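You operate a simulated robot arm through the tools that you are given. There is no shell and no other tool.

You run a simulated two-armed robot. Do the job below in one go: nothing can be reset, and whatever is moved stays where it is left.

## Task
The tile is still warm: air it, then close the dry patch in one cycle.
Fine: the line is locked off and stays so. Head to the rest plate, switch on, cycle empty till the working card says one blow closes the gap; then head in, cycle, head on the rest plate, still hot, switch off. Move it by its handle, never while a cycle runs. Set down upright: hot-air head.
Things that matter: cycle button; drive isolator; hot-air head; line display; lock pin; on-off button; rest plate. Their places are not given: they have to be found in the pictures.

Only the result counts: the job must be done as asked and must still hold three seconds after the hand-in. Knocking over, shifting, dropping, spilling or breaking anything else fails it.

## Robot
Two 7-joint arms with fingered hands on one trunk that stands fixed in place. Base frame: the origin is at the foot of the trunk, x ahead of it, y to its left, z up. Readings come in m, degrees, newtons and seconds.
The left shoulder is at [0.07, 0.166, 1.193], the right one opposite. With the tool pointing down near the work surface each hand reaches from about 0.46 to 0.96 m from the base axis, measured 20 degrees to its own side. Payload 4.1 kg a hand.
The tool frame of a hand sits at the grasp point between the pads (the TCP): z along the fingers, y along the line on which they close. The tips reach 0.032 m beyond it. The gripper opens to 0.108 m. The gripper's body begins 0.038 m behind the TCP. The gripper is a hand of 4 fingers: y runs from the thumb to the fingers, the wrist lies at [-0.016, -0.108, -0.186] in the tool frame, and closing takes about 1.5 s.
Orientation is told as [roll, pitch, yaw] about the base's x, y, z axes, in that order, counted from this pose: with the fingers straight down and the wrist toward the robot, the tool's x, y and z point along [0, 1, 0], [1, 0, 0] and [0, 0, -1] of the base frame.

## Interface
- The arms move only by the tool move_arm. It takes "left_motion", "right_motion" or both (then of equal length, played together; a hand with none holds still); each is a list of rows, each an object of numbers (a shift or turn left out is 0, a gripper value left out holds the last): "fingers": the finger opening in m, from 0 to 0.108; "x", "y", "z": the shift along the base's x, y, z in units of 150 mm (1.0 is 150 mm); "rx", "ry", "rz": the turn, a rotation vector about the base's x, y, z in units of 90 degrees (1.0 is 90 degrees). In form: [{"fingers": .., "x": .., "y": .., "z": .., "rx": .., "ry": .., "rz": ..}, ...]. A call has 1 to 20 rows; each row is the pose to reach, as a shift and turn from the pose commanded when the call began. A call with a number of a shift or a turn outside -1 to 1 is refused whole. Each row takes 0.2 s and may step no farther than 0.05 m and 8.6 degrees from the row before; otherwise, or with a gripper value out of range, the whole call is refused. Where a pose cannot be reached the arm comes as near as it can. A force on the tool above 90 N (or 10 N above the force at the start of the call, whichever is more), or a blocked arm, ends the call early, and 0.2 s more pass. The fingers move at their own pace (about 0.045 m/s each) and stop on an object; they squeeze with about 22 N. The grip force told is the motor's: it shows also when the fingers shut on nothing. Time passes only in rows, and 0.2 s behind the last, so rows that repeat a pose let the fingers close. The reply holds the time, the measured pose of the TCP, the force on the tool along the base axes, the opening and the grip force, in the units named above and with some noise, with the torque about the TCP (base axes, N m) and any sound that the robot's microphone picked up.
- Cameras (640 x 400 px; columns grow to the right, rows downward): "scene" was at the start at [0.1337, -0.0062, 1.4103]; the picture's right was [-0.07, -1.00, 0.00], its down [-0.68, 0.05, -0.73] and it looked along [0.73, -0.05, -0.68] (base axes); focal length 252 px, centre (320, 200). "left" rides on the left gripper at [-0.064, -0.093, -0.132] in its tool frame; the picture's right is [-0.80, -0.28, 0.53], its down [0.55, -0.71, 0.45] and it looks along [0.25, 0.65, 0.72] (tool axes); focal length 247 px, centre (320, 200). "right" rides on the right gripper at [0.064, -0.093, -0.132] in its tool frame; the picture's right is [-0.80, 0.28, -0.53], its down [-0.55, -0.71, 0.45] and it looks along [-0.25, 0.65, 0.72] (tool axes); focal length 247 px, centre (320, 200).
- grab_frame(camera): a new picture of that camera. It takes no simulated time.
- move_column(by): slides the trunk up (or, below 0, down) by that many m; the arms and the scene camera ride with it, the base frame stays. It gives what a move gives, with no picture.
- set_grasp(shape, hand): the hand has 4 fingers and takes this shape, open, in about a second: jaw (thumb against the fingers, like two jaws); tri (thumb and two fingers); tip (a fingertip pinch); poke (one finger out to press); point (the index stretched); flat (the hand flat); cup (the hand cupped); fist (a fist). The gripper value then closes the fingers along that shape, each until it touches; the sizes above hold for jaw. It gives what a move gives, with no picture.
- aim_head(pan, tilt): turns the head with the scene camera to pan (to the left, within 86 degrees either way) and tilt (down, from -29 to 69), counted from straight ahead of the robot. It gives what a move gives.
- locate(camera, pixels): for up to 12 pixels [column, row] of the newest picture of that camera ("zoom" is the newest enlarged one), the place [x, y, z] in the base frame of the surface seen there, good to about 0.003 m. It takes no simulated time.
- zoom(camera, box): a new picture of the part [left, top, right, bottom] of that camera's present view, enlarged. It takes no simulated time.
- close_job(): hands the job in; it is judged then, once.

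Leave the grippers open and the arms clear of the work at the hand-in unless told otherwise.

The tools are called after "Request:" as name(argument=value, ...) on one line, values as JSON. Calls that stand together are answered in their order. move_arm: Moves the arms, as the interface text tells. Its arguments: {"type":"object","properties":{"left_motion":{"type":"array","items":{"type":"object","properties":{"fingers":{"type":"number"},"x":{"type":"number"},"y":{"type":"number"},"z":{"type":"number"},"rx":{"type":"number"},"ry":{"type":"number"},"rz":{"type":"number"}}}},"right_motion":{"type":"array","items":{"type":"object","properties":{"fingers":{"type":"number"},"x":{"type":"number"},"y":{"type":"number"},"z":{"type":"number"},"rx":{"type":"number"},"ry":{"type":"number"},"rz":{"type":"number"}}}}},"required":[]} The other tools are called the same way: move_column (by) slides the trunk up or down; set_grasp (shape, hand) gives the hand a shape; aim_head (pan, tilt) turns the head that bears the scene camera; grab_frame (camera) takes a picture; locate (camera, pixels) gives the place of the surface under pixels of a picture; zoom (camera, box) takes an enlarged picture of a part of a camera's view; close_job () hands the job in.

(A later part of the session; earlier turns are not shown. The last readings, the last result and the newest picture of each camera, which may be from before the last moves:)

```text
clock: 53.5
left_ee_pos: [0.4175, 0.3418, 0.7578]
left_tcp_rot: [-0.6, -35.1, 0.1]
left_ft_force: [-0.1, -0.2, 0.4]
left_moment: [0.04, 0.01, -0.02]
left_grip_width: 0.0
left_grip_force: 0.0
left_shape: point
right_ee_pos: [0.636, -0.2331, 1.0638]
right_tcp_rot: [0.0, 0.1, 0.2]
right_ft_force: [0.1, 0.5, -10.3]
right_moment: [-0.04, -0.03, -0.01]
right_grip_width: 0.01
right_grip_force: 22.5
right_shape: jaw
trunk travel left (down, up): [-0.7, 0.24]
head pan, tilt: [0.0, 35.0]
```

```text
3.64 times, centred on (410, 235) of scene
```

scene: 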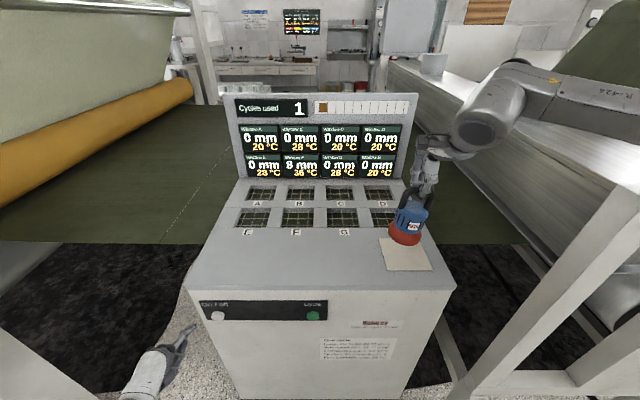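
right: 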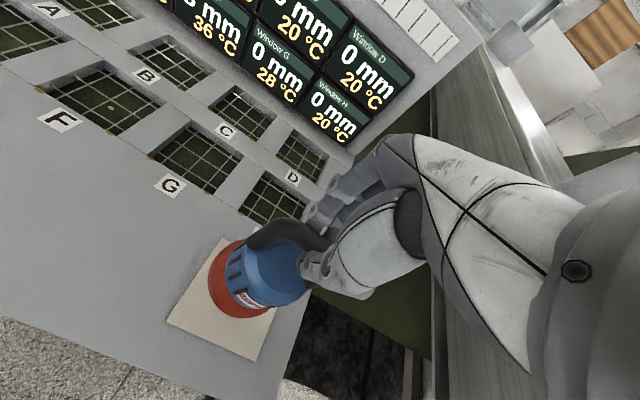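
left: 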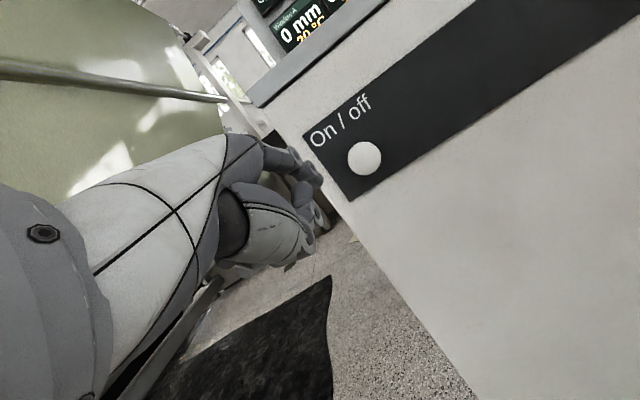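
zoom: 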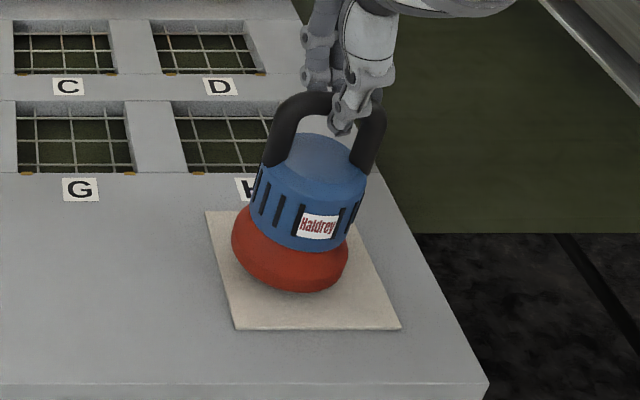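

It's about 1 cm above the plate. Lowering 6 mm, then in finer steps while watching the vertical force.

Request:
move_arm(right_motion=[{"z": -0.02}, {"z": -0.04}, {"z": -0.04}])

Request:
move_arm(right_motion=[{"z": -0.013}, {"z": -0.02}, {"z": -0.02}])

```text
clock: 54.3
left_ee_pos: [0.4168, 0.3399, 0.7576]
left_tcp_rot: [-0.6, -35.0, 0.1]
left_ft_force: [0.2, 0.2, -0.5]
left_moment: [0.0, -0.02, 0.04]
left_grip_width: 0.0
left_grip_force: 0.0
left_shape: point
right_ee_pos: [0.6365, -0.2347, 1.0583]
right_tcp_rot: [-0.1, 0.1, 0.1]
right_ft_force: [0.3, -0.2, -10.3]
right_moment: [-0.06, 0.03, 0.0]
right_grip_width: 0.0099
right_grip_force: 22.1
right_shape: jaw
trunk travel left (down, up): [-0.7, 0.24]
head pan, tilt: [0.0, 35.0]
```

```text
clock: 55.1
left_ee_pos: [0.4167, 0.3417, 0.757]
left_tcp_rot: [-0.5, -35.0, 0.3]
left_ft_force: [-0.3, -0.1, -0.4]
left_moment: [0.01, 0.02, 0.01]
left_grip_width: 0.0
left_grip_force: 0.0
left_shape: point
right_ee_pos: [0.6354, -0.2342, 1.0549]
right_tcp_rot: [0.0, 0.0, 0.1]
right_ft_force: [-0.6, 1.1, -5.6]
right_moment: [-0.06, 0.03, 0.02]
right_grip_width: 0.0099
right_grip_force: 22.3
right_shape: jaw
trunk travel left (down, up): [-0.7, 0.24]
head pan, tilt: [0.0, 35.0]
```

The weight dropped to 5.6 N, so it's touching. One more millimetre, then I'll open the fingers and look.

Request:
move_arm(right_motion=[{"z": -0.006}, {"z": -0.006}])

Request:
move_arm(right_motion=[{"fingers": 0.02}, {"fingers": 0.04}, {"fingers": 0.06}, {"fingers": 0.08}, {"fingers": 0.108}, {"fingers": 0.108}, {"fingers": 0.108}, {"fingers": 0.108}])

Request:
zoom(camera="scene", box=[350, 180, 470, 290])

```text
clock: 55.7
left_ee_pos: [0.4171, 0.3405, 0.7584]
left_tcp_rot: [-0.5, -35.1, 0.1]
left_ft_force: [0.6, 1.2, -0.1]
left_moment: [0.01, -0.01, -0.02]
left_grip_width: 0.0003
left_grip_force: 0.1
left_shape: point
right_ee_pos: [0.6372, -0.2334, 1.0544]
right_tcp_rot: [-0.1, 0.0, 0.1]
right_ft_force: [0.2, 0.9, -3.1]
right_moment: [-0.04, 0.0, 0.0]
right_grip_width: 0.0105
right_grip_force: 22.1
right_shape: jaw
trunk travel left (down, up): [-0.7, 0.24]
head pan, tilt: [0.0, 35.0]
```

```text
clock: 57.5
left_ee_pos: [0.4156, 0.34, 0.7575]
left_tcp_rot: [-0.5, -35.1, 0.3]
left_ft_force: [-0.1, -0.3, -0.3]
left_moment: [0.0, 0.05, -0.02]
left_grip_width: 0.0
left_grip_force: 0.1
left_shape: point
right_ee_pos: [0.6357, -0.2343, 1.0558]
right_tcp_rot: [0.0, 0.0, 0.2]
right_ft_force: [-0.5, 0.2, 0.4]
right_moment: [0.01, -0.03, 0.03]
right_grip_width: 0.1078
right_grip_force: 0.1
right_shape: jaw
trunk travel left (down, up): [-0.7, 0.24]
head pan, tilt: [0.0, 35.0]
```

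```text
3.64 times, centred on (410, 235) of scene
```

zoom: 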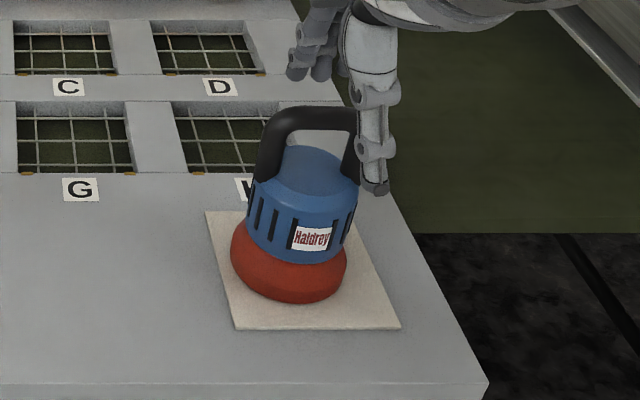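

It stands upright on the plate. I'll raise the right hand clear and check how well it's centred.

Request:
move_arm(right_motion=[{"z": 0.2}, {"z": 0.5}, {"z": 0.8}, {"z": 0.95}])

Request:
zoom(camera="scene", box=[365, 200, 455, 280])

Request:
grab_frame(camera="right")

```text
clock: 58.5
left_ee_pos: [0.4156, 0.3417, 0.7587]
left_tcp_rot: [-0.6, -35.0, 0.3]
left_ft_force: [0.3, -0.1, -1.0]
left_moment: [0.0, 0.01, 0.0]
left_grip_width: 0.0
left_grip_force: 0.0
left_shape: point
right_ee_pos: [0.6351, -0.2334, 1.1984]
right_tcp_rot: [0.0, 0.0, 0.1]
right_ft_force: [-0.3, 0.3, 0.3]
right_moment: [-0.03, 0.0, 0.03]
right_grip_width: 0.1077
right_grip_force: 0.0
right_shape: jaw
trunk travel left (down, up): [-0.7, 0.24]
head pan, tilt: [0.0, 35.0]
```

```text
5.00 times, centred on (410, 240) of scene
```

zoom: 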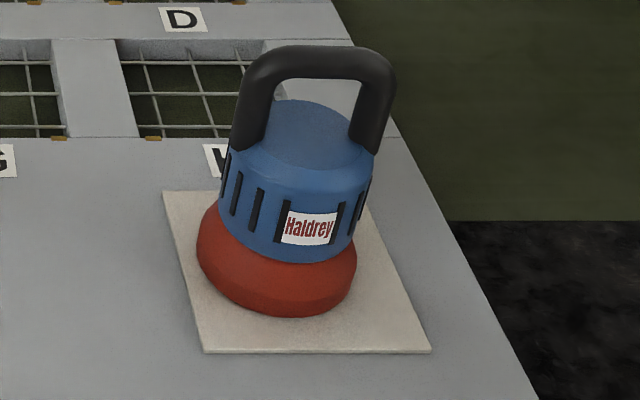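

```text
taken
```

right: 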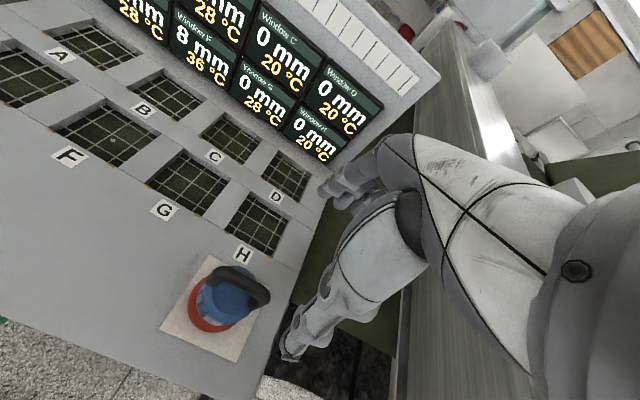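

Request:
locate(camera="zoom", pixels=[[204, 255], [350, 280], [285, 312], [275, 290], [315, 60], [250, 120], [370, 120], [310, 140]])

Request:
zoom(camera="right", box=[150, 240, 290, 370])

```text
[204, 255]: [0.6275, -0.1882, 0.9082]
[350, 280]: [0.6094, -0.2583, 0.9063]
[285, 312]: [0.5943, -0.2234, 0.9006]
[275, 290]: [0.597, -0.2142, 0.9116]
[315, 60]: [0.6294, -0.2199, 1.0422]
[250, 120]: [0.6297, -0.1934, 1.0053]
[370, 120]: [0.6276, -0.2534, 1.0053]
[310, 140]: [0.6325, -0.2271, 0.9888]
```

```text
3.08 times, centred on (220, 305) of right
```

zoom: 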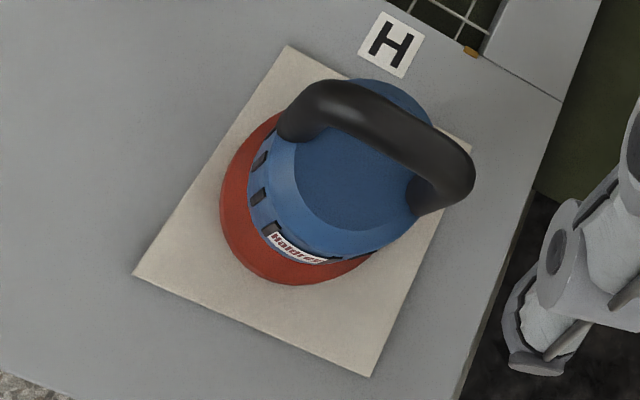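

From the scene view the head centre is near y −0.224, about 1 cm off the plate centre but on it. I'll cross-check with the right camera.

Request:
locate(camera="zoom", pixels=[[290, 50], [140, 270], [368, 370], [465, 150], [300, 110], [385, 130], [455, 175], [340, 190], [230, 210], [290, 275], [310, 265]])

```text
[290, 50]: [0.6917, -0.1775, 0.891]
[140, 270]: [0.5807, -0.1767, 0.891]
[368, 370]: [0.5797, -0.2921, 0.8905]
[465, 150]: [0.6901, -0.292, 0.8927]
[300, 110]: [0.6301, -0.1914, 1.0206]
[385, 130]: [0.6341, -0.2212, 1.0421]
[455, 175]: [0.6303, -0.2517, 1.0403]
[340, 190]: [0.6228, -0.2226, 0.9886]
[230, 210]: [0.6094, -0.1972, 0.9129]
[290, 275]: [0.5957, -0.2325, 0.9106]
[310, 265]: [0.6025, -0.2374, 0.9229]
```

Both cameras agree: head centre about (0.635, −0.223), fully on the plate and upright. Now I'll line the left fingertip up with the On/off button, stopping about 8 mm short.

Request:
move_arm(left_motion=[{"y": -0.15, "z": -0.05}, {"y": -0.3, "z": -0.093}, {"x": 0.08, "y": -0.3, "z": -0.093}, {"x": 0.15, "y": -0.3, "z": -0.093}])

Request:
aim_head(pan=12, tilt=45)

Request:
grab_frame(camera="scene")

Request:
grab_frame(camera="left")

```text
clock: 59.5
left_ee_pos: [0.4384, 0.2976, 0.7423]
left_tcp_rot: [-0.5, -35.0, 0.2]
left_ft_force: [-0.2, 0.3, 0.1]
left_moment: [0.02, -0.03, -0.01]
left_grip_width: 0.0002
left_grip_force: 0.0
left_shape: point
right_ee_pos: [0.6354, -0.2352, 1.1971]
right_tcp_rot: [0.1, -0.1, 0.1]
right_ft_force: [0.4, -0.2, 0.2]
right_moment: [0.02, -0.03, 0.01]
right_grip_width: 0.1079
right_grip_force: 0.1
right_shape: jaw
trunk travel left (down, up): [-0.7, 0.24]
head pan, tilt: [0.0, 35.0]
```

```text
clock: 60.3
left_ee_pos: [0.4403, 0.2964, 0.7415]
left_tcp_rot: [-0.4, -35.0, 0.2]
left_ft_force: [0.6, -0.4, -0.4]
left_moment: [0.0, 0.0, 0.0]
left_grip_width: 0.0
left_grip_force: 0.0
left_shape: point
right_ee_pos: [0.6346, -0.2346, 1.1959]
right_tcp_rot: [-0.1, -0.1, 0.1]
right_ft_force: [0.4, 0.7, 0.5]
right_moment: [0.01, 0.02, 0.0]
right_grip_width: 0.1079
right_grip_force: 0.0
right_shape: jaw
trunk travel left (down, up): [-0.7, 0.24]
head pan, tilt: [12.0, 45.0]
```

```text
taken
```

scene: 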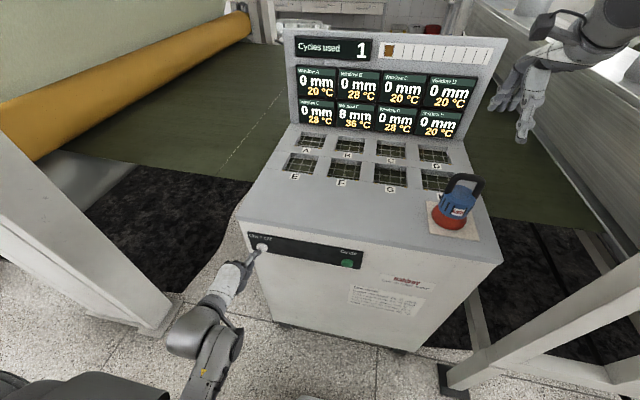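

```text
taken
```

left: 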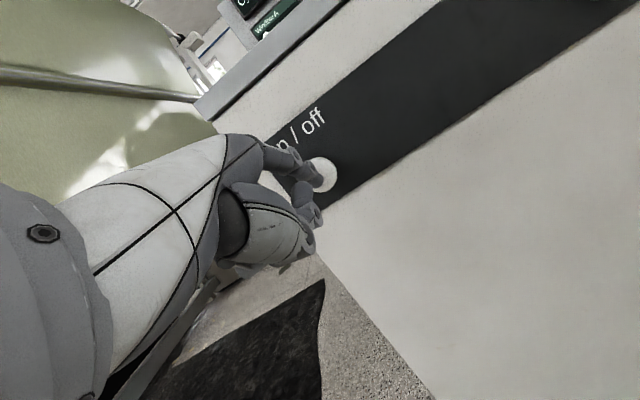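

Request:
zoom(camera="scene", box=[230, 225, 290, 275])

Request:
zoom(camera="left", box=[240, 120, 380, 220])

```text
8.00 times, centred on (260, 250) of scene
```

zoom: 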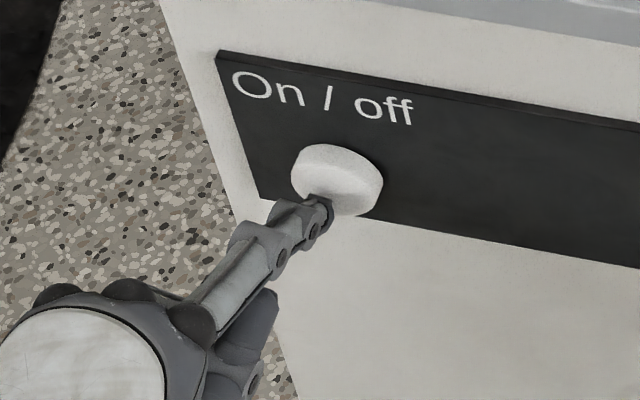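

```text
4.00 times, centred on (310, 170) of left
```

zoom: 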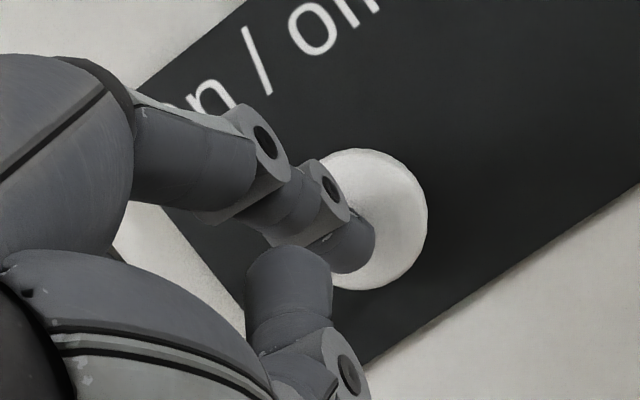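

The fingertip is right at the button. I'll locate the tip (325,208) and the button face (340,180) in the scene zoom to set the last distance.

Request:
zoom(camera="scene", box=[230, 225, 290, 275])

Request:
locate(camera="zoom", pixels=[[328, 210], [322, 205], [330, 215], [305, 210], [315, 185], [335, 185], [345, 200], [310, 225], [260, 240]])

```text
8.00 times, centred on (260, 250) of scene
```

zoom: 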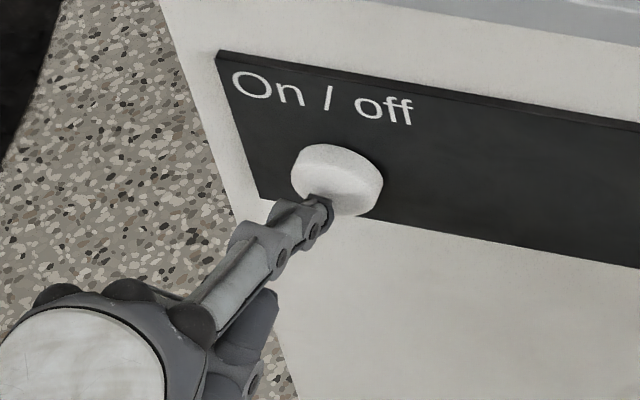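

```text
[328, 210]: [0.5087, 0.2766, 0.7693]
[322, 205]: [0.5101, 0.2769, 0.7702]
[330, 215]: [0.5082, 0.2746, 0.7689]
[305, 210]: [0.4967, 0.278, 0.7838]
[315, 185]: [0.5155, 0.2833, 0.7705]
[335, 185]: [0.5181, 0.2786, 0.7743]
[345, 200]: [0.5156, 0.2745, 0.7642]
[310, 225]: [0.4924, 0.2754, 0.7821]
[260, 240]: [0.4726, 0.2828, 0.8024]
```

The tip is at (0.510, 0.277, 0.769), 7 mm short of the button centre. I'll press in small steps to about 5 mm past contact and look at the reply.

Request:
move_arm(left_motion=[{"x": 0.03}, {"x": 0.045}, {"x": 0.06}, {"x": 0.073}, {"x": 0.08}])

Request:
zoom(camera="scene", box=[230, 225, 290, 275])

Request:
grab_frame(camera="scene")

```text
clock: 61.5
left_ee_pos: [0.4511, 0.2984, 0.743]
left_tcp_rot: [-0.5, -35.0, 0.1]
left_ft_force: [-6.0, 0.0, 1.1]
left_moment: [-0.02, -0.15, -0.04]
left_grip_width: 0.1036
left_grip_force: 0.1
left_shape: point
right_ee_pos: [0.6349, -0.2347, 1.1967]
right_tcp_rot: [0.0, 0.0, 0.1]
right_ft_force: [0.2, 0.2, -0.4]
right_moment: [0.0, 0.04, -0.01]
right_grip_width: 0.1079
right_grip_force: 0.1
right_shape: jaw
trunk travel left (down, up): [-0.7, 0.24]
head pan, tilt: [12.0, 45.0]
heard: click
```

```text
8.00 times, centred on (260, 250) of scene
```

zoom: 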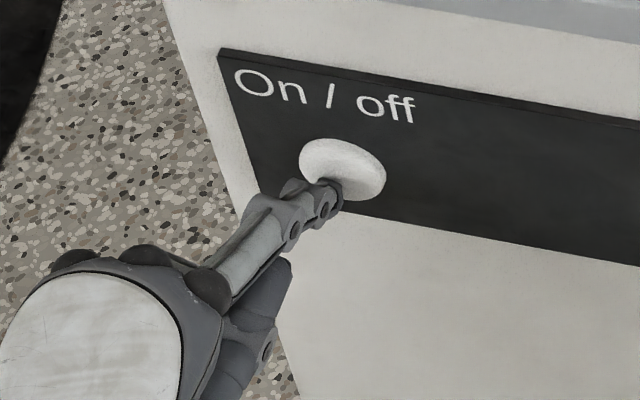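

```text
taken
```

scene: 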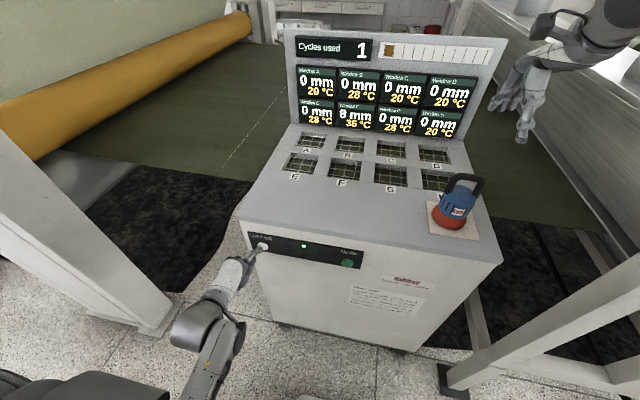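

A click was heard and a green lamp lit mid-panel at (303,245), so the station is on. I'll back off and move the left hand across to the Cycle button.

Request:
move_arm(left_motion=[{"x": -0.1}, {"x": -0.25}, {"x": -0.28, "y": -0.25}, {"x": -0.28, "y": -0.5}, {"x": -0.28, "y": -0.75}, {"x": -0.28, "y": -1.0}])

Request:
move_arm(left_motion=[{"y": -0.2}, {"y": -0.4}, {"y": -0.6}, {"y": -0.71, "z": 0.01}])

Request:
aim_head(pan=0, tilt=45)

Request:
grab_frame(camera="scene")

Request:
grab_frame(camera="left")

```text
clock: 63.0
left_ee_pos: [0.3958, 0.1798, 0.7264]
left_tcp_rot: [8.6, -33.3, -10.2]
left_ft_force: [0.1, 0.4, -0.3]
left_moment: [-0.02, 0.05, 0.01]
left_grip_width: 0.1039
left_grip_force: 0.0
left_shape: point
right_ee_pos: [0.6369, -0.2351, 1.197]
right_tcp_rot: [0.0, 0.0, 0.1]
right_ft_force: [-0.9, -0.3, -0.4]
right_moment: [0.04, -0.05, 0.0]
right_grip_width: 0.1076
right_grip_force: 0.0
right_shape: jaw
trunk travel left (down, up): [-0.7, 0.24]
head pan, tilt: [12.0, 45.0]
stopped in row 6 (left hand): the arm was blocked; the commanded pose is now the measured one
```

```text
clock: 63.7
left_ee_pos: [0.3826, 0.1515, 0.702]
left_tcp_rot: [17.5, -30.2, -21.1]
left_ft_force: [-0.5, -0.8, 0.7]
left_moment: [0.0, 0.01, 0.03]
left_grip_width: 0.1034
left_grip_force: 0.0
left_shape: point
right_ee_pos: [0.6424, -0.2278, 1.1968]
right_tcp_rot: [-0.3, 0.3, 0.1]
right_ft_force: [-0.7, -1.1, 0.0]
right_moment: [0.05, 0.01, -0.01]
right_grip_width: 0.1078
right_grip_force: 0.1
right_shape: jaw
trunk travel left (down, up): [-0.7, 0.24]
head pan, tilt: [12.0, 45.0]
stopped in row 3 (left hand): the arm was blocked; the commanded pose is now the measured one
```

```text
clock: 64.5
left_ee_pos: [0.3799, 0.1526, 0.701]
left_tcp_rot: [16.9, -29.9, -20.8]
left_ft_force: [0.0, -0.3, 0.0]
left_moment: [0.02, 0.03, -0.02]
left_grip_width: 0.1034
left_grip_force: 0.0
left_shape: point
right_ee_pos: [0.6433, -0.223, 1.1946]
right_tcp_rot: [-0.6, 0.4, 0.0]
right_ft_force: [0.2, -0.9, -0.6]
right_moment: [0.0, 0.0, 0.03]
right_grip_width: 0.1076
right_grip_force: 0.1
right_shape: jaw
trunk travel left (down, up): [-0.7, 0.24]
head pan, tilt: [0.0, 45.0]
```

```text
taken
```

scene: 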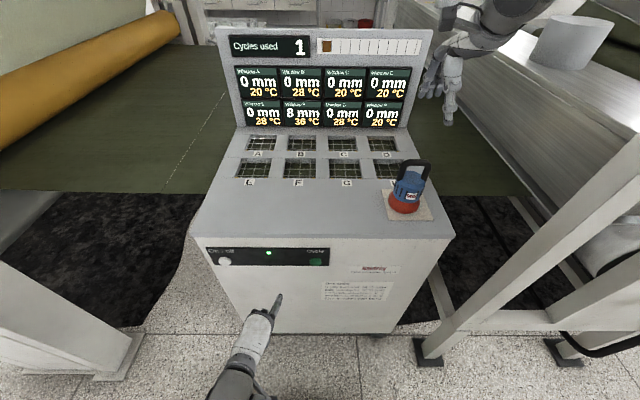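

```text
taken
```

left: 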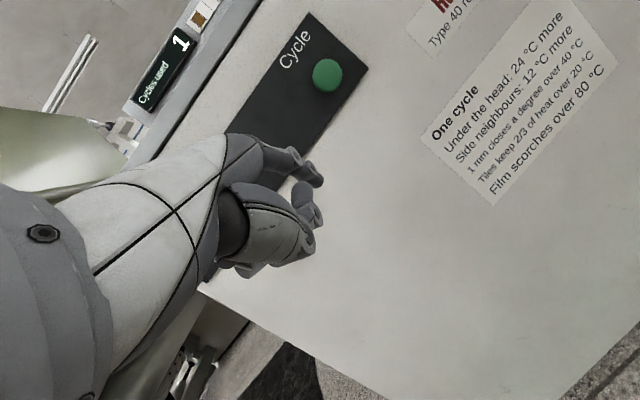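

The left arm was blocked on the way across, and the right hand was nudged a few millimetres, so the left elbow or forearm is touching the robot itself. I'll back the left hand off to the left and look down at the arm.

Request:
move_arm(left_motion=[{"y": 0.1, "z": 0.05}, {"y": 0.25, "z": 0.1}, {"y": 0.4, "z": 0.15}, {"y": 0.5, "z": 0.2}])

Request:
aim_head(pan=15, tilt=69)

Request:
grab_frame(camera="scene")

```text
clock: 65.5
left_ee_pos: [0.3747, 0.2181, 0.7332]
left_tcp_rot: [17.5, -30.0, -21.1]
left_ft_force: [-0.5, 0.0, 0.2]
left_moment: [-0.02, 0.0, 0.0]
left_grip_width: 0.1038
left_grip_force: 0.0
left_shape: point
right_ee_pos: [0.6362, -0.2344, 1.1979]
right_tcp_rot: [0.0, 0.0, 0.0]
right_ft_force: [0.1, -0.4, -0.4]
right_moment: [-0.02, 0.04, 0.0]
right_grip_width: 0.1079
right_grip_force: 0.0
right_shape: jaw
trunk travel left (down, up): [-0.7, 0.24]
head pan, tilt: [0.0, 45.0]
```

```text
clock: 66.3
left_ee_pos: [0.3753, 0.2181, 0.7337]
left_tcp_rot: [17.6, -30.1, -21.1]
left_ft_force: [1.0, -0.1, 0.5]
left_moment: [-0.01, -0.03, 0.02]
left_grip_width: 0.1037
left_grip_force: 0.0
left_shape: point
right_ee_pos: [0.6358, -0.2349, 1.1984]
right_tcp_rot: [0.0, 0.0, 0.0]
right_ft_force: [0.1, 0.5, 0.7]
right_moment: [-0.02, -0.01, 0.01]
right_grip_width: 0.1075
right_grip_force: 0.2
right_shape: jaw
trunk travel left (down, up): [-0.7, 0.24]
head pan, tilt: [15.0, 68.8]
```

```text
taken
```

scene: 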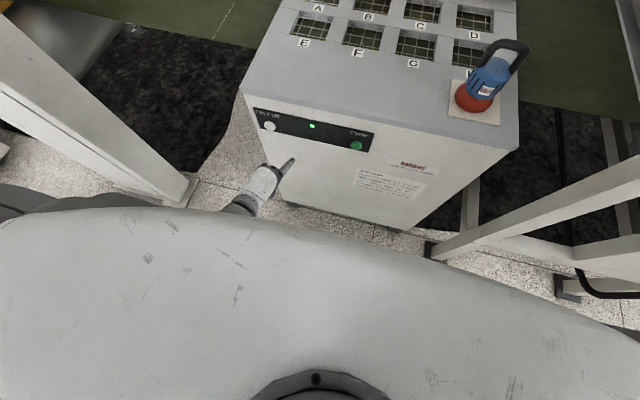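

The trunk's chest hood is in the way near the middle. I'll locate its front edge to plan a path that keeps the forearm clear.

Request:
locate(camera="scene", pixels=[[300, 237], [330, 244], [200, 212], [100, 207], [400, 262], [320, 300], [200, 300], [60, 220], [245, 205], [290, 160]])

```text
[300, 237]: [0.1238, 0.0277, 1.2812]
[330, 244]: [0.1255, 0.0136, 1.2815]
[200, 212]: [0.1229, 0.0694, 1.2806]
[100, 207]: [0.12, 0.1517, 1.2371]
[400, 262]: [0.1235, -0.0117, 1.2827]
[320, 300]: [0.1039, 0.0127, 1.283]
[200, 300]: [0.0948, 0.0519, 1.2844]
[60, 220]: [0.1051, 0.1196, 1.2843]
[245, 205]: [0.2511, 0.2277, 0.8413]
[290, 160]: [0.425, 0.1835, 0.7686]
```

The chest front is at x≈0.125, so the forearm should come in from the left. I'll yaw the left hand 35° to the right, so the wrist stays out near y≈0.18, and bring the fingertip towards the Cycle button that way.

Request:
move_arm(left_motion=[{"x": 0.07, "y": -0.05, "z": 0.015, "rx": -0.043, "ry": 0.0072, "rz": -0.0645}, {"x": 0.14, "y": -0.12, "z": 0.03, "rx": -0.086, "ry": 0.0144, "rz": -0.129}, {"x": 0.21, "y": -0.22, "z": 0.045, "rx": -0.1288, "ry": 0.0215, "rz": -0.1936}, {"x": 0.28, "y": -0.35, "z": 0.06, "rx": -0.1717, "ry": 0.0287, "rz": -0.2581}, {"x": 0.3, "y": -0.5, "z": 0.06, "rx": -0.1717, "ry": 0.0287, "rz": -0.2581}])

Request:
aim_head(pan=5, tilt=50)

Request:
grab_frame(camera="scene")

```text
clock: 67.5
left_ee_pos: [0.4203, 0.1447, 0.7413]
left_tcp_rot: [0.1, -35.1, -35.1]
left_ft_force: [0.1, -0.8, 0.0]
left_moment: [0.02, -0.01, 0.03]
left_grip_width: 0.1035
left_grip_force: 0.0
left_shape: point
right_ee_pos: [0.6345, -0.2357, 1.1974]
right_tcp_rot: [0.2, 0.0, 0.0]
right_ft_force: [0.6, -0.4, -0.9]
right_moment: [0.06, -0.04, 0.01]
right_grip_width: 0.1076
right_grip_force: 0.0
right_shape: jaw
trunk travel left (down, up): [-0.7, 0.24]
head pan, tilt: [15.0, 68.8]
```

```text
clock: 68.3
left_ee_pos: [0.4206, 0.1447, 0.7418]
left_tcp_rot: [0.1, -35.1, -35.0]
left_ft_force: [-0.5, 0.6, 0.4]
left_moment: [-0.04, -0.01, 0.0]
left_grip_width: 0.104
left_grip_force: 0.0
left_shape: point
right_ee_pos: [0.636, -0.2341, 1.1978]
right_tcp_rot: [-0.1, 0.0, 0.1]
right_ft_force: [0.1, 0.7, -0.3]
right_moment: [0.01, -0.01, 0.02]
right_grip_width: 0.1077
right_grip_force: 0.0
right_shape: jaw
trunk travel left (down, up): [-0.7, 0.24]
head pan, tilt: [5.0, 50.0]
```

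```text
taken
```

scene: 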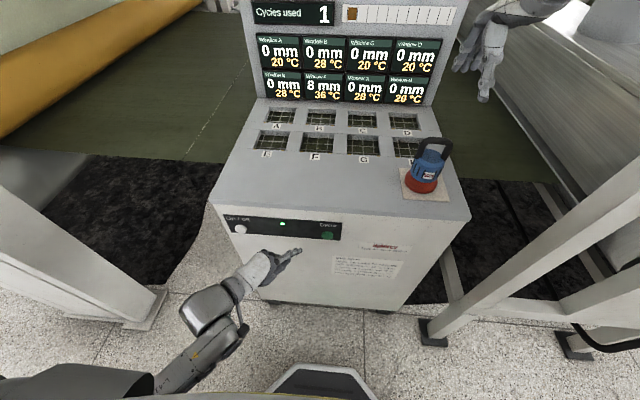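

Clear path. Next I'll slide right about 67 mm and forward so the tip stops about 2 cm short of the Cycle button.

Request:
move_arm(left_motion=[{"x": 0.03, "y": -0.15, "z": 0.01}, {"x": 0.06, "y": -0.3, "z": 0.01}, {"x": 0.1, "y": -0.45, "z": 0.01}, {"x": 0.15, "y": -0.45, "z": 0.01}])

Request:
zoom(camera="scene", box=[280, 200, 380, 280])

Request:
zoom(camera="left", box=[240, 100, 400, 230])

```text
clock: 69.3
left_ee_pos: [0.4426, 0.0784, 0.7438]
left_tcp_rot: [0.1, -35.0, -35.0]
left_ft_force: [0.7, 0.1, 0.0]
left_moment: [-0.01, 0.0, 0.0]
left_grip_width: 0.1037
left_grip_force: 0.1
left_shape: point
right_ee_pos: [0.6373, -0.2353, 1.1979]
right_tcp_rot: [0.0, 0.0, 0.0]
right_ft_force: [-0.6, 0.4, 0.2]
right_moment: [0.01, 0.02, -0.03]
right_grip_width: 0.1078
right_grip_force: 0.0
right_shape: jaw
trunk travel left (down, up): [-0.7, 0.24]
head pan, tilt: [5.0, 50.0]
```

```text
5.00 times, centred on (330, 240) of scene
```

zoom: 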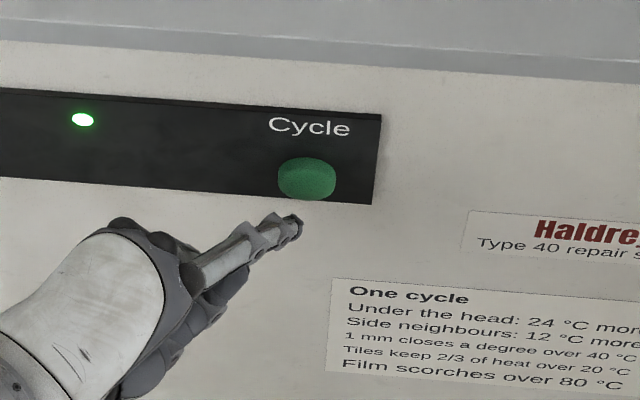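

```text
3.08 times, centred on (320, 165) of left
```

zoom: 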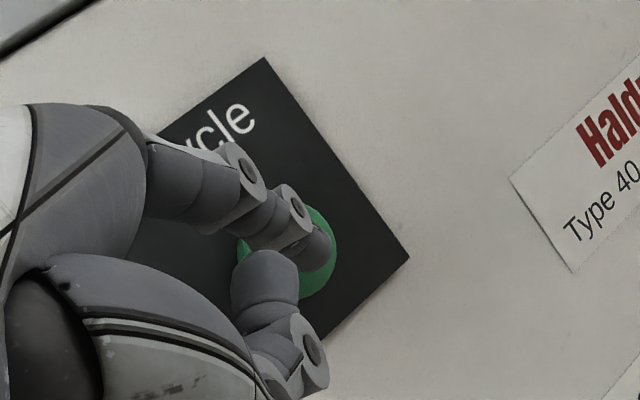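

Request:
zoom(camera="scene", box=[300, 215, 350, 255])

```text
10.00 times, centred on (325, 235) of scene
```

zoom: 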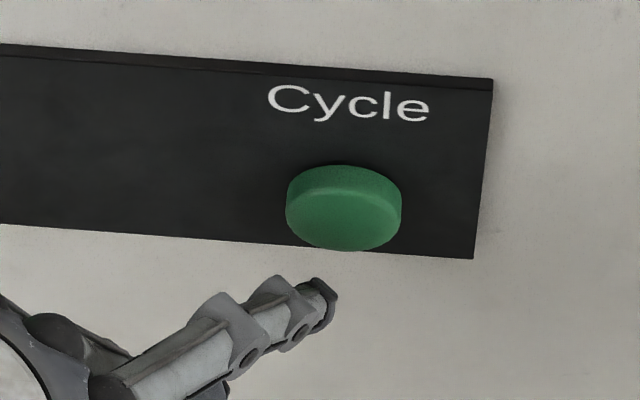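

Request:
locate(camera="zoom", pixels=[[325, 300], [330, 290], [322, 320], [300, 300], [345, 220], [345, 195], [320, 230], [375, 230], [200, 350]])

```text
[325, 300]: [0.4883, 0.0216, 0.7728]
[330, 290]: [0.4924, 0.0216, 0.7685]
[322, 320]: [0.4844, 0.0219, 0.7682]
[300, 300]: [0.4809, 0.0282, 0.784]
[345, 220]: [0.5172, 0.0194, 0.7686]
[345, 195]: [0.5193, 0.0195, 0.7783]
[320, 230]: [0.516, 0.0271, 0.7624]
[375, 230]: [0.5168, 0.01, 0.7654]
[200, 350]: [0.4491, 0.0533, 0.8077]
```

The tip is at (0.4915, 0.021, 0.769), in line with the button centre, 25 mm out. The head is on the plate and the power is on, so I'll press Cycle about 5 mm past contact and back off.

Request:
move_arm(left_motion=[{"x": 0.08}, {"x": 0.15}, {"x": 0.175}, {"x": 0.193}, {"x": 0.205}, {"x": 0.15}, {"x": 0.06}])

Request:
aim_head(pan=0, tilt=40)

Request:
grab_frame(camera="scene")

```text
clock: 71.0
left_ee_pos: [0.4506, 0.0773, 0.7439]
left_tcp_rot: [0.1, -35.2, -34.9]
left_ft_force: [0.2, -0.3, -0.1]
left_moment: [0.0, -0.01, -0.01]
left_grip_width: 0.1037
left_grip_force: 0.0
left_shape: point
right_ee_pos: [0.6362, -0.2353, 1.1973]
right_tcp_rot: [0.1, -0.1, -0.1]
right_ft_force: [-0.4, -0.8, -1.0]
right_moment: [0.0, -0.01, 0.03]
right_grip_width: 0.1077
right_grip_force: 0.1
right_shape: jaw
trunk travel left (down, up): [-0.7, 0.24]
head pan, tilt: [5.0, 50.0]
heard: click
```

```text
clock: 71.7
left_ee_pos: [0.4508, 0.0771, 0.7434]
left_tcp_rot: [0.0, -35.1, -35.1]
left_ft_force: [0.8, 0.9, -0.7]
left_moment: [0.01, 0.01, 0.0]
left_grip_width: 0.1037
left_grip_force: 0.1
left_shape: point
right_ee_pos: [0.6354, -0.2348, 1.1966]
right_tcp_rot: [0.1, 0.0, 0.2]
right_ft_force: [-0.5, 0.1, -0.2]
right_moment: [-0.01, 0.01, 0.01]
right_grip_width: 0.1079
right_grip_force: 0.2
right_shape: jaw
trunk travel left (down, up): [-0.7, 0.24]
head pan, tilt: [0.0, 40.0]
```

```text
taken
```

scene: 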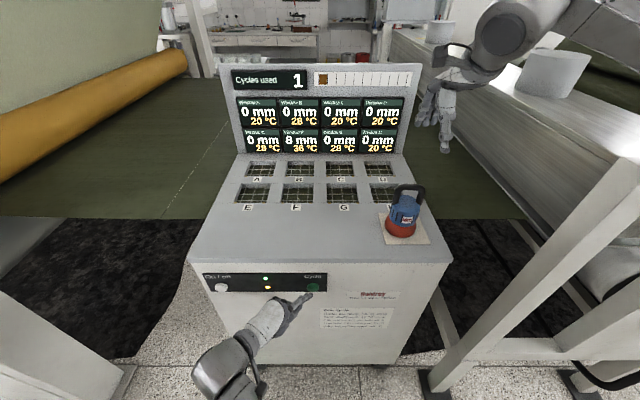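

Click, and an amber lamp at (266,288) is lit beside the green one, so a cycle is running. I'll wait in place and look again.

Request:
move_arm(left_motion=[{"x": 0}, {"x": 0}, {"x": 0}, {"x": 0}, {"x": 0}, {"x": 0}, {"x": 0}, {"x": 0}, {"x": 0}, {"x": 0}])

Request:
grab_frame(camera="scene")

Request:
zoom(camera="scene", box=[220, 60, 420, 165])

```text
clock: 73.9
left_ee_pos: [0.4512, 0.0779, 0.7431]
left_tcp_rot: [0.1, -35.1, -35.0]
left_ft_force: [-0.1, 0.3, -0.7]
left_moment: [-0.01, -0.01, 0.01]
left_grip_width: 0.1037
left_grip_force: 0.0
left_shape: point
right_ee_pos: [0.6371, -0.2355, 1.198]
right_tcp_rot: [-0.1, 0.0, 0.2]
right_ft_force: [0.0, -0.1, -0.3]
right_moment: [-0.01, -0.01, 0.01]
right_grip_width: 0.1077
right_grip_force: 0.0
right_shape: jaw
trunk travel left (down, up): [-0.7, 0.24]
head pan, tilt: [0.0, 40.0]
```

```text
taken
```

scene: 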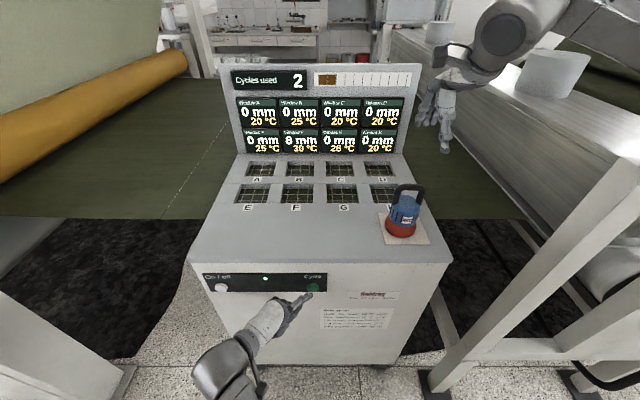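

```text
3.20 times, centred on (320, 112) of scene
```

zoom: 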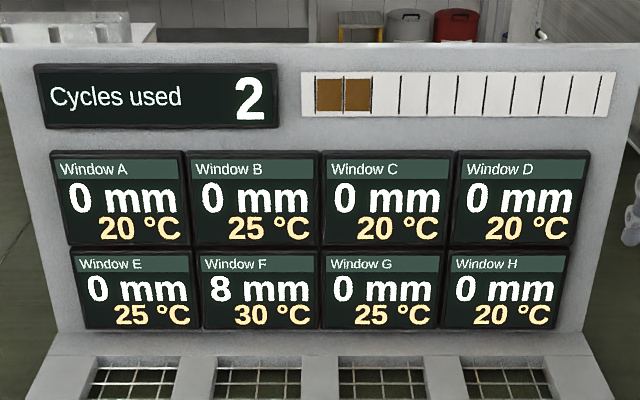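

The cycle has finished (amber off, counter 2). F is at 30 °C, so the next blow would close 30+24−40 = 14 mm, still too much for 8 mm. Another empty cycle: same press from here.

Request:
move_arm(left_motion=[{"x": 0.08}, {"x": 0.115}, {"x": 0.133}, {"x": 0.145}, {"x": 0.08}, {"x": 0.0}, {"x": 0.0}, {"x": 0.0}, {"x": 0.0}, {"x": 0.0}, {"x": 0.0}, {"x": 0.0}, {"x": 0.0}, {"x": 0.0}, {"x": 0.0}, {"x": 0.0}, {"x": 0.0}, {"x": 0.0}, {"x": 0.0}, {"x": 0.0}])

Request:
grab_frame(camera="scene")

Request:
zoom(camera="scene", box=[220, 60, 420, 165])

```text
clock: 78.1
left_ee_pos: [0.4519, 0.0765, 0.7441]
left_tcp_rot: [0.2, -35.1, -35.1]
left_ft_force: [0.1, 1.3, 0.1]
left_moment: [0.01, 0.0, -0.02]
left_grip_width: 0.1036
left_grip_force: 0.0
left_shape: point
right_ee_pos: [0.6365, -0.2337, 1.1969]
right_tcp_rot: [0.0, 0.0, 0.1]
right_ft_force: [-0.2, -0.2, -0.7]
right_moment: [0.02, 0.04, 0.0]
right_grip_width: 0.1077
right_grip_force: 0.1
right_shape: jaw
trunk travel left (down, up): [-0.7, 0.24]
head pan, tilt: [0.0, 40.0]
heard: click
```

```text
taken
```

scene: 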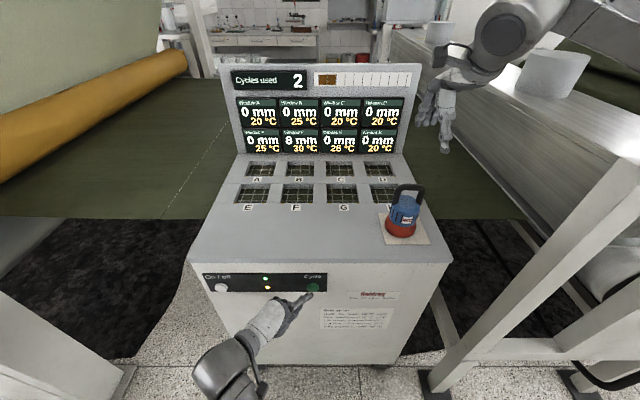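

```text
3.20 times, centred on (320, 112) of scene
```

zoom: 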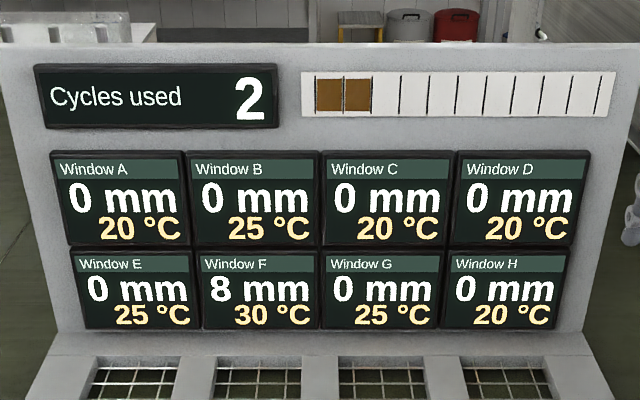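

The amber lamp is still lit, so the cycle is still running. I'll wait a little more.

Request:
move_arm(left_motion=[{"x": 0}, {"x": 0}, {"x": 0}, {"x": 0}, {"x": 0}])

Request:
grab_frame(camera="scene")

Request:
zoom(camera="scene", box=[220, 60, 420, 165])

```text
clock: 79.3
left_ee_pos: [0.4524, 0.0767, 0.7439]
left_tcp_rot: [0.2, -35.1, -35.0]
left_ft_force: [0.6, -0.4, -0.9]
left_moment: [0.03, 0.0, -0.03]
left_grip_width: 0.1037
left_grip_force: 0.1
left_shape: point
right_ee_pos: [0.6354, -0.2347, 1.197]
right_tcp_rot: [0.0, 0.0, 0.2]
right_ft_force: [0.1, -0.5, -0.1]
right_moment: [-0.02, -0.01, -0.02]
right_grip_width: 0.1077
right_grip_force: 0.1
right_shape: jaw
trunk travel left (down, up): [-0.7, 0.24]
head pan, tilt: [0.0, 40.0]
```

```text
taken
```

scene: 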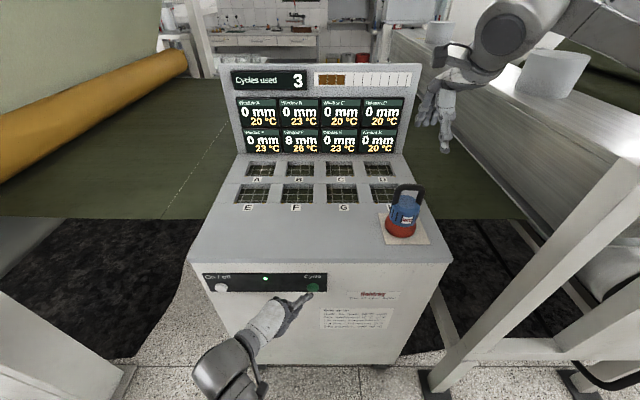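

```text
3.20 times, centred on (320, 112) of scene
```

zoom: 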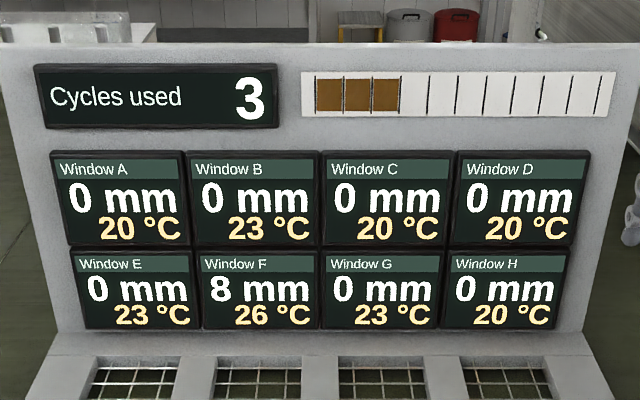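

F is at 26 °C now: a blow would close 10 mm. One more empty cycle should bring it to 24 °C, where 24+24−40 = 8 mm, exactly the gap. Pressing Cycle once more.

Request:
move_arm(left_motion=[{"x": 0.08}, {"x": 0.115}, {"x": 0.133}, {"x": 0.145}, {"x": 0.08}, {"x": 0.0}, {"x": 0.0}, {"x": 0.0}, {"x": 0.0}, {"x": 0.0}, {"x": 0.0}, {"x": 0.0}, {"x": 0.0}, {"x": 0.0}, {"x": 0.0}, {"x": 0.0}, {"x": 0.0}, {"x": 0.0}, {"x": 0.0}, {"x": 0.0}])

Request:
move_arm(left_motion=[{"x": 0}, {"x": 0}, {"x": 0}, {"x": 0}, {"x": 0}, {"x": 0}])

Request:
grab_frame(camera="scene")

Request:
zoom(camera="scene", box=[220, 60, 420, 165])

```text
clock: 83.5
left_ee_pos: [0.4537, 0.0757, 0.7434]
left_tcp_rot: [0.1, -35.1, -35.0]
left_ft_force: [-0.3, 0.9, 0.2]
left_moment: [-0.01, -0.01, -0.01]
left_grip_width: 0.1037
left_grip_force: 0.1
left_shape: point
right_ee_pos: [0.6355, -0.2346, 1.1977]
right_tcp_rot: [0.0, 0.0, -0.1]
right_ft_force: [-0.2, -0.1, -0.1]
right_moment: [0.02, -0.01, 0.0]
right_grip_width: 0.1077
right_grip_force: 0.0
right_shape: jaw
trunk travel left (down, up): [-0.7, 0.24]
head pan, tilt: [0.0, 40.0]
heard: click
```

```text
clock: 84.9
left_ee_pos: [0.4531, 0.0748, 0.744]
left_tcp_rot: [0.0, -35.2, -34.9]
left_ft_force: [-0.1, -0.5, 0.1]
left_moment: [-0.01, -0.02, 0.0]
left_grip_width: 0.1036
left_grip_force: 0.0
left_shape: point
right_ee_pos: [0.6359, -0.2348, 1.1965]
right_tcp_rot: [0.0, 0.0, 0.1]
right_ft_force: [0.3, 0.4, -0.4]
right_moment: [-0.02, -0.03, -0.02]
right_grip_width: 0.1076
right_grip_force: 0.2
right_shape: jaw
trunk travel left (down, up): [-0.7, 0.24]
head pan, tilt: [0.0, 40.0]
```

```text
taken
```

scene: 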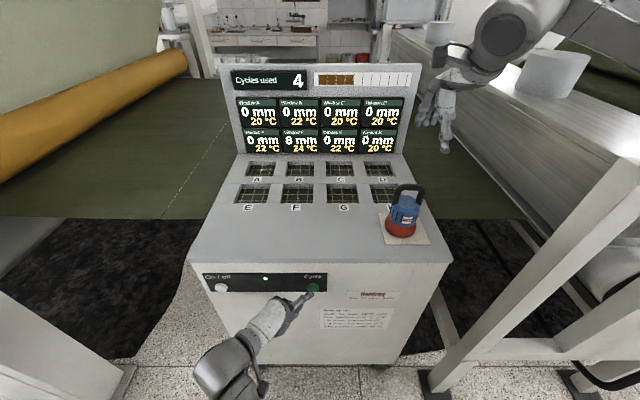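

```text
3.20 times, centred on (320, 112) of scene
```

zoom: 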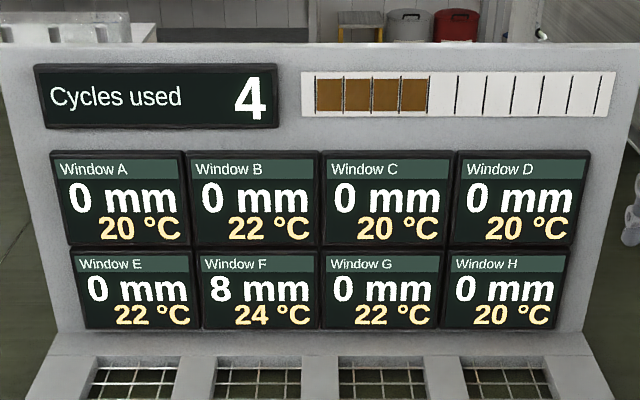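

F reads 24 °C with 8 mm to close, so the card now says one blow closes it exactly. No cycle is running (amber off). I'll back the left finger off and bring the right hand down over the handle, shifted 11 mm to centre on it.

Request:
move_arm(left_motion=[{"x": -0.08}, {"x": -0.13}, {"x": -0.13}, {"x": -0.13}, {"x": -0.13}, {"x": -0.13}], right_motion=[{"y": 0.073}, {"y": 0.073, "z": -0.25}, {"y": 0.073, "z": -0.5}, {"y": 0.073, "z": -0.75}, {"y": 0.073, "z": -0.9}, {"y": 0.073, "z": -0.953}])

Request:
zoom(camera="scene", box=[350, 150, 470, 250])

Request:
zoom(camera="right", box=[200, 180, 400, 380])

```text
clock: 86.3
left_ee_pos: [0.4324, 0.0775, 0.7425]
left_tcp_rot: [0.2, -35.1, -34.9]
left_ft_force: [-0.2, 0.4, 0.1]
left_moment: [0.01, -0.04, -0.01]
left_grip_width: 0.1037
left_grip_force: 0.1
left_shape: point
right_ee_pos: [0.6349, -0.223, 1.0557]
right_tcp_rot: [-0.1, 0.0, 0.1]
right_ft_force: [-0.1, -0.1, -0.1]
right_moment: [0.0, -0.05, 0.03]
right_grip_width: 0.1075
right_grip_force: 0.1
right_shape: jaw
trunk travel left (down, up): [-0.7, 0.24]
head pan, tilt: [0.0, 40.0]
```

```text
4.00 times, centred on (410, 200) of scene
```

zoom: 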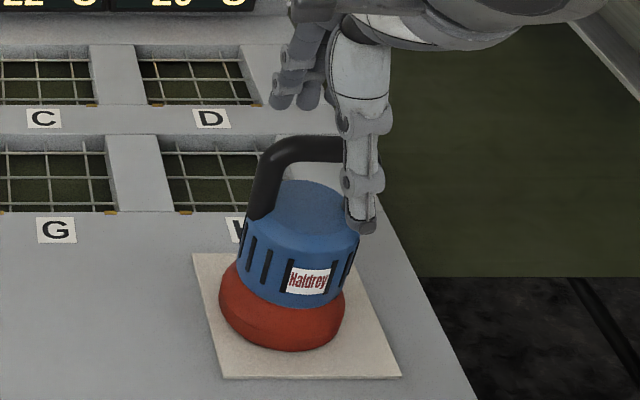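

```text
2.00 times, centred on (300, 280) of right
```

zoom: 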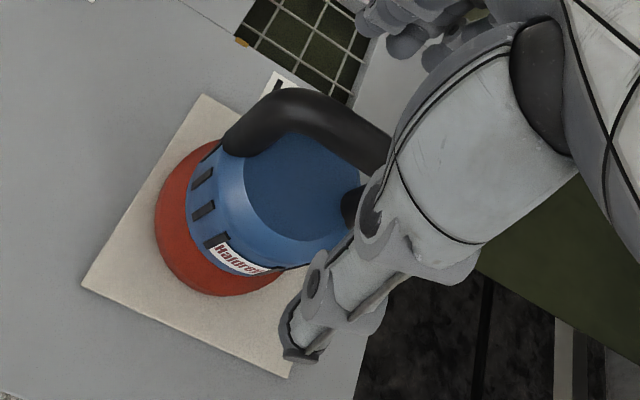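

Handle between thumb and fingers. I'll shift 6 mm more to the left so the thumb sits nearer mid-bar, then close.

Request:
move_arm(right_motion=[{"y": 0.04, "z": -0.008}, {"y": 0.04, "z": -0.008, "fingers": 0.0}, {"y": 0.04, "z": -0.008, "fingers": 0.0}, {"y": 0.04, "z": -0.008, "fingers": 0.0}, {"y": 0.04, "z": -0.008, "fingers": 0.0}, {"y": 0.04, "z": -0.008, "fingers": 0.0}, {"y": 0.04, "z": -0.008, "fingers": 0.0}, {"y": 0.04, "z": -0.008, "fingers": 0.0}, {"y": 0.04, "z": -0.008, "fingers": 0.0}, {"y": 0.04, "z": -0.008, "fingers": 0.0}])

Request:
zoom(camera="scene", box=[350, 150, 470, 250])

Request:
zoom(camera="right", box=[200, 180, 400, 380])

```text
clock: 88.5
left_ee_pos: [0.4336, 0.0771, 0.7423]
left_tcp_rot: [0.1, -35.0, -35.0]
left_ft_force: [-1.0, 0.1, -0.7]
left_moment: [-0.01, 0.03, 0.01]
left_grip_width: 0.1037
left_grip_force: 0.1
left_shape: point
right_ee_pos: [0.6364, -0.2172, 1.0531]
right_tcp_rot: [0.0, 0.1, 0.1]
right_ft_force: [-0.7, 1.3, -0.7]
right_moment: [0.03, 0.01, 0.02]
right_grip_width: 0.01
right_grip_force: 22.1
right_shape: jaw
trunk travel left (down, up): [-0.7, 0.24]
head pan, tilt: [0.0, 40.0]
```

```text
4.00 times, centred on (410, 200) of scene
```

zoom: 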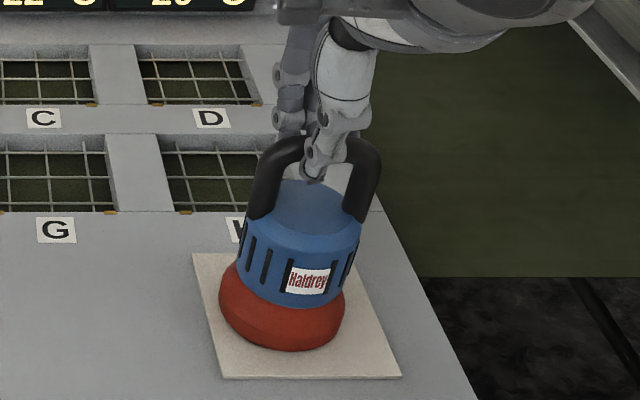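

```text
2.00 times, centred on (300, 280) of right
```

zoom: 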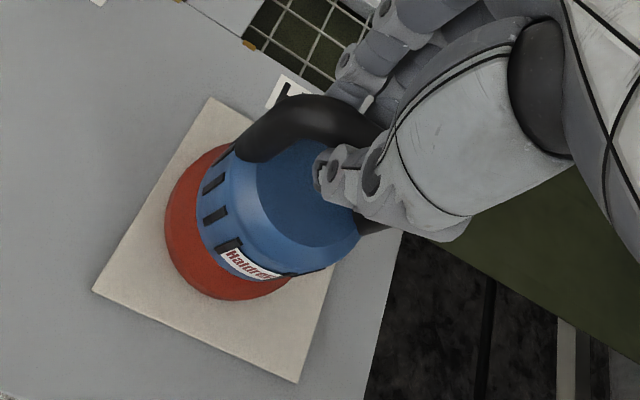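

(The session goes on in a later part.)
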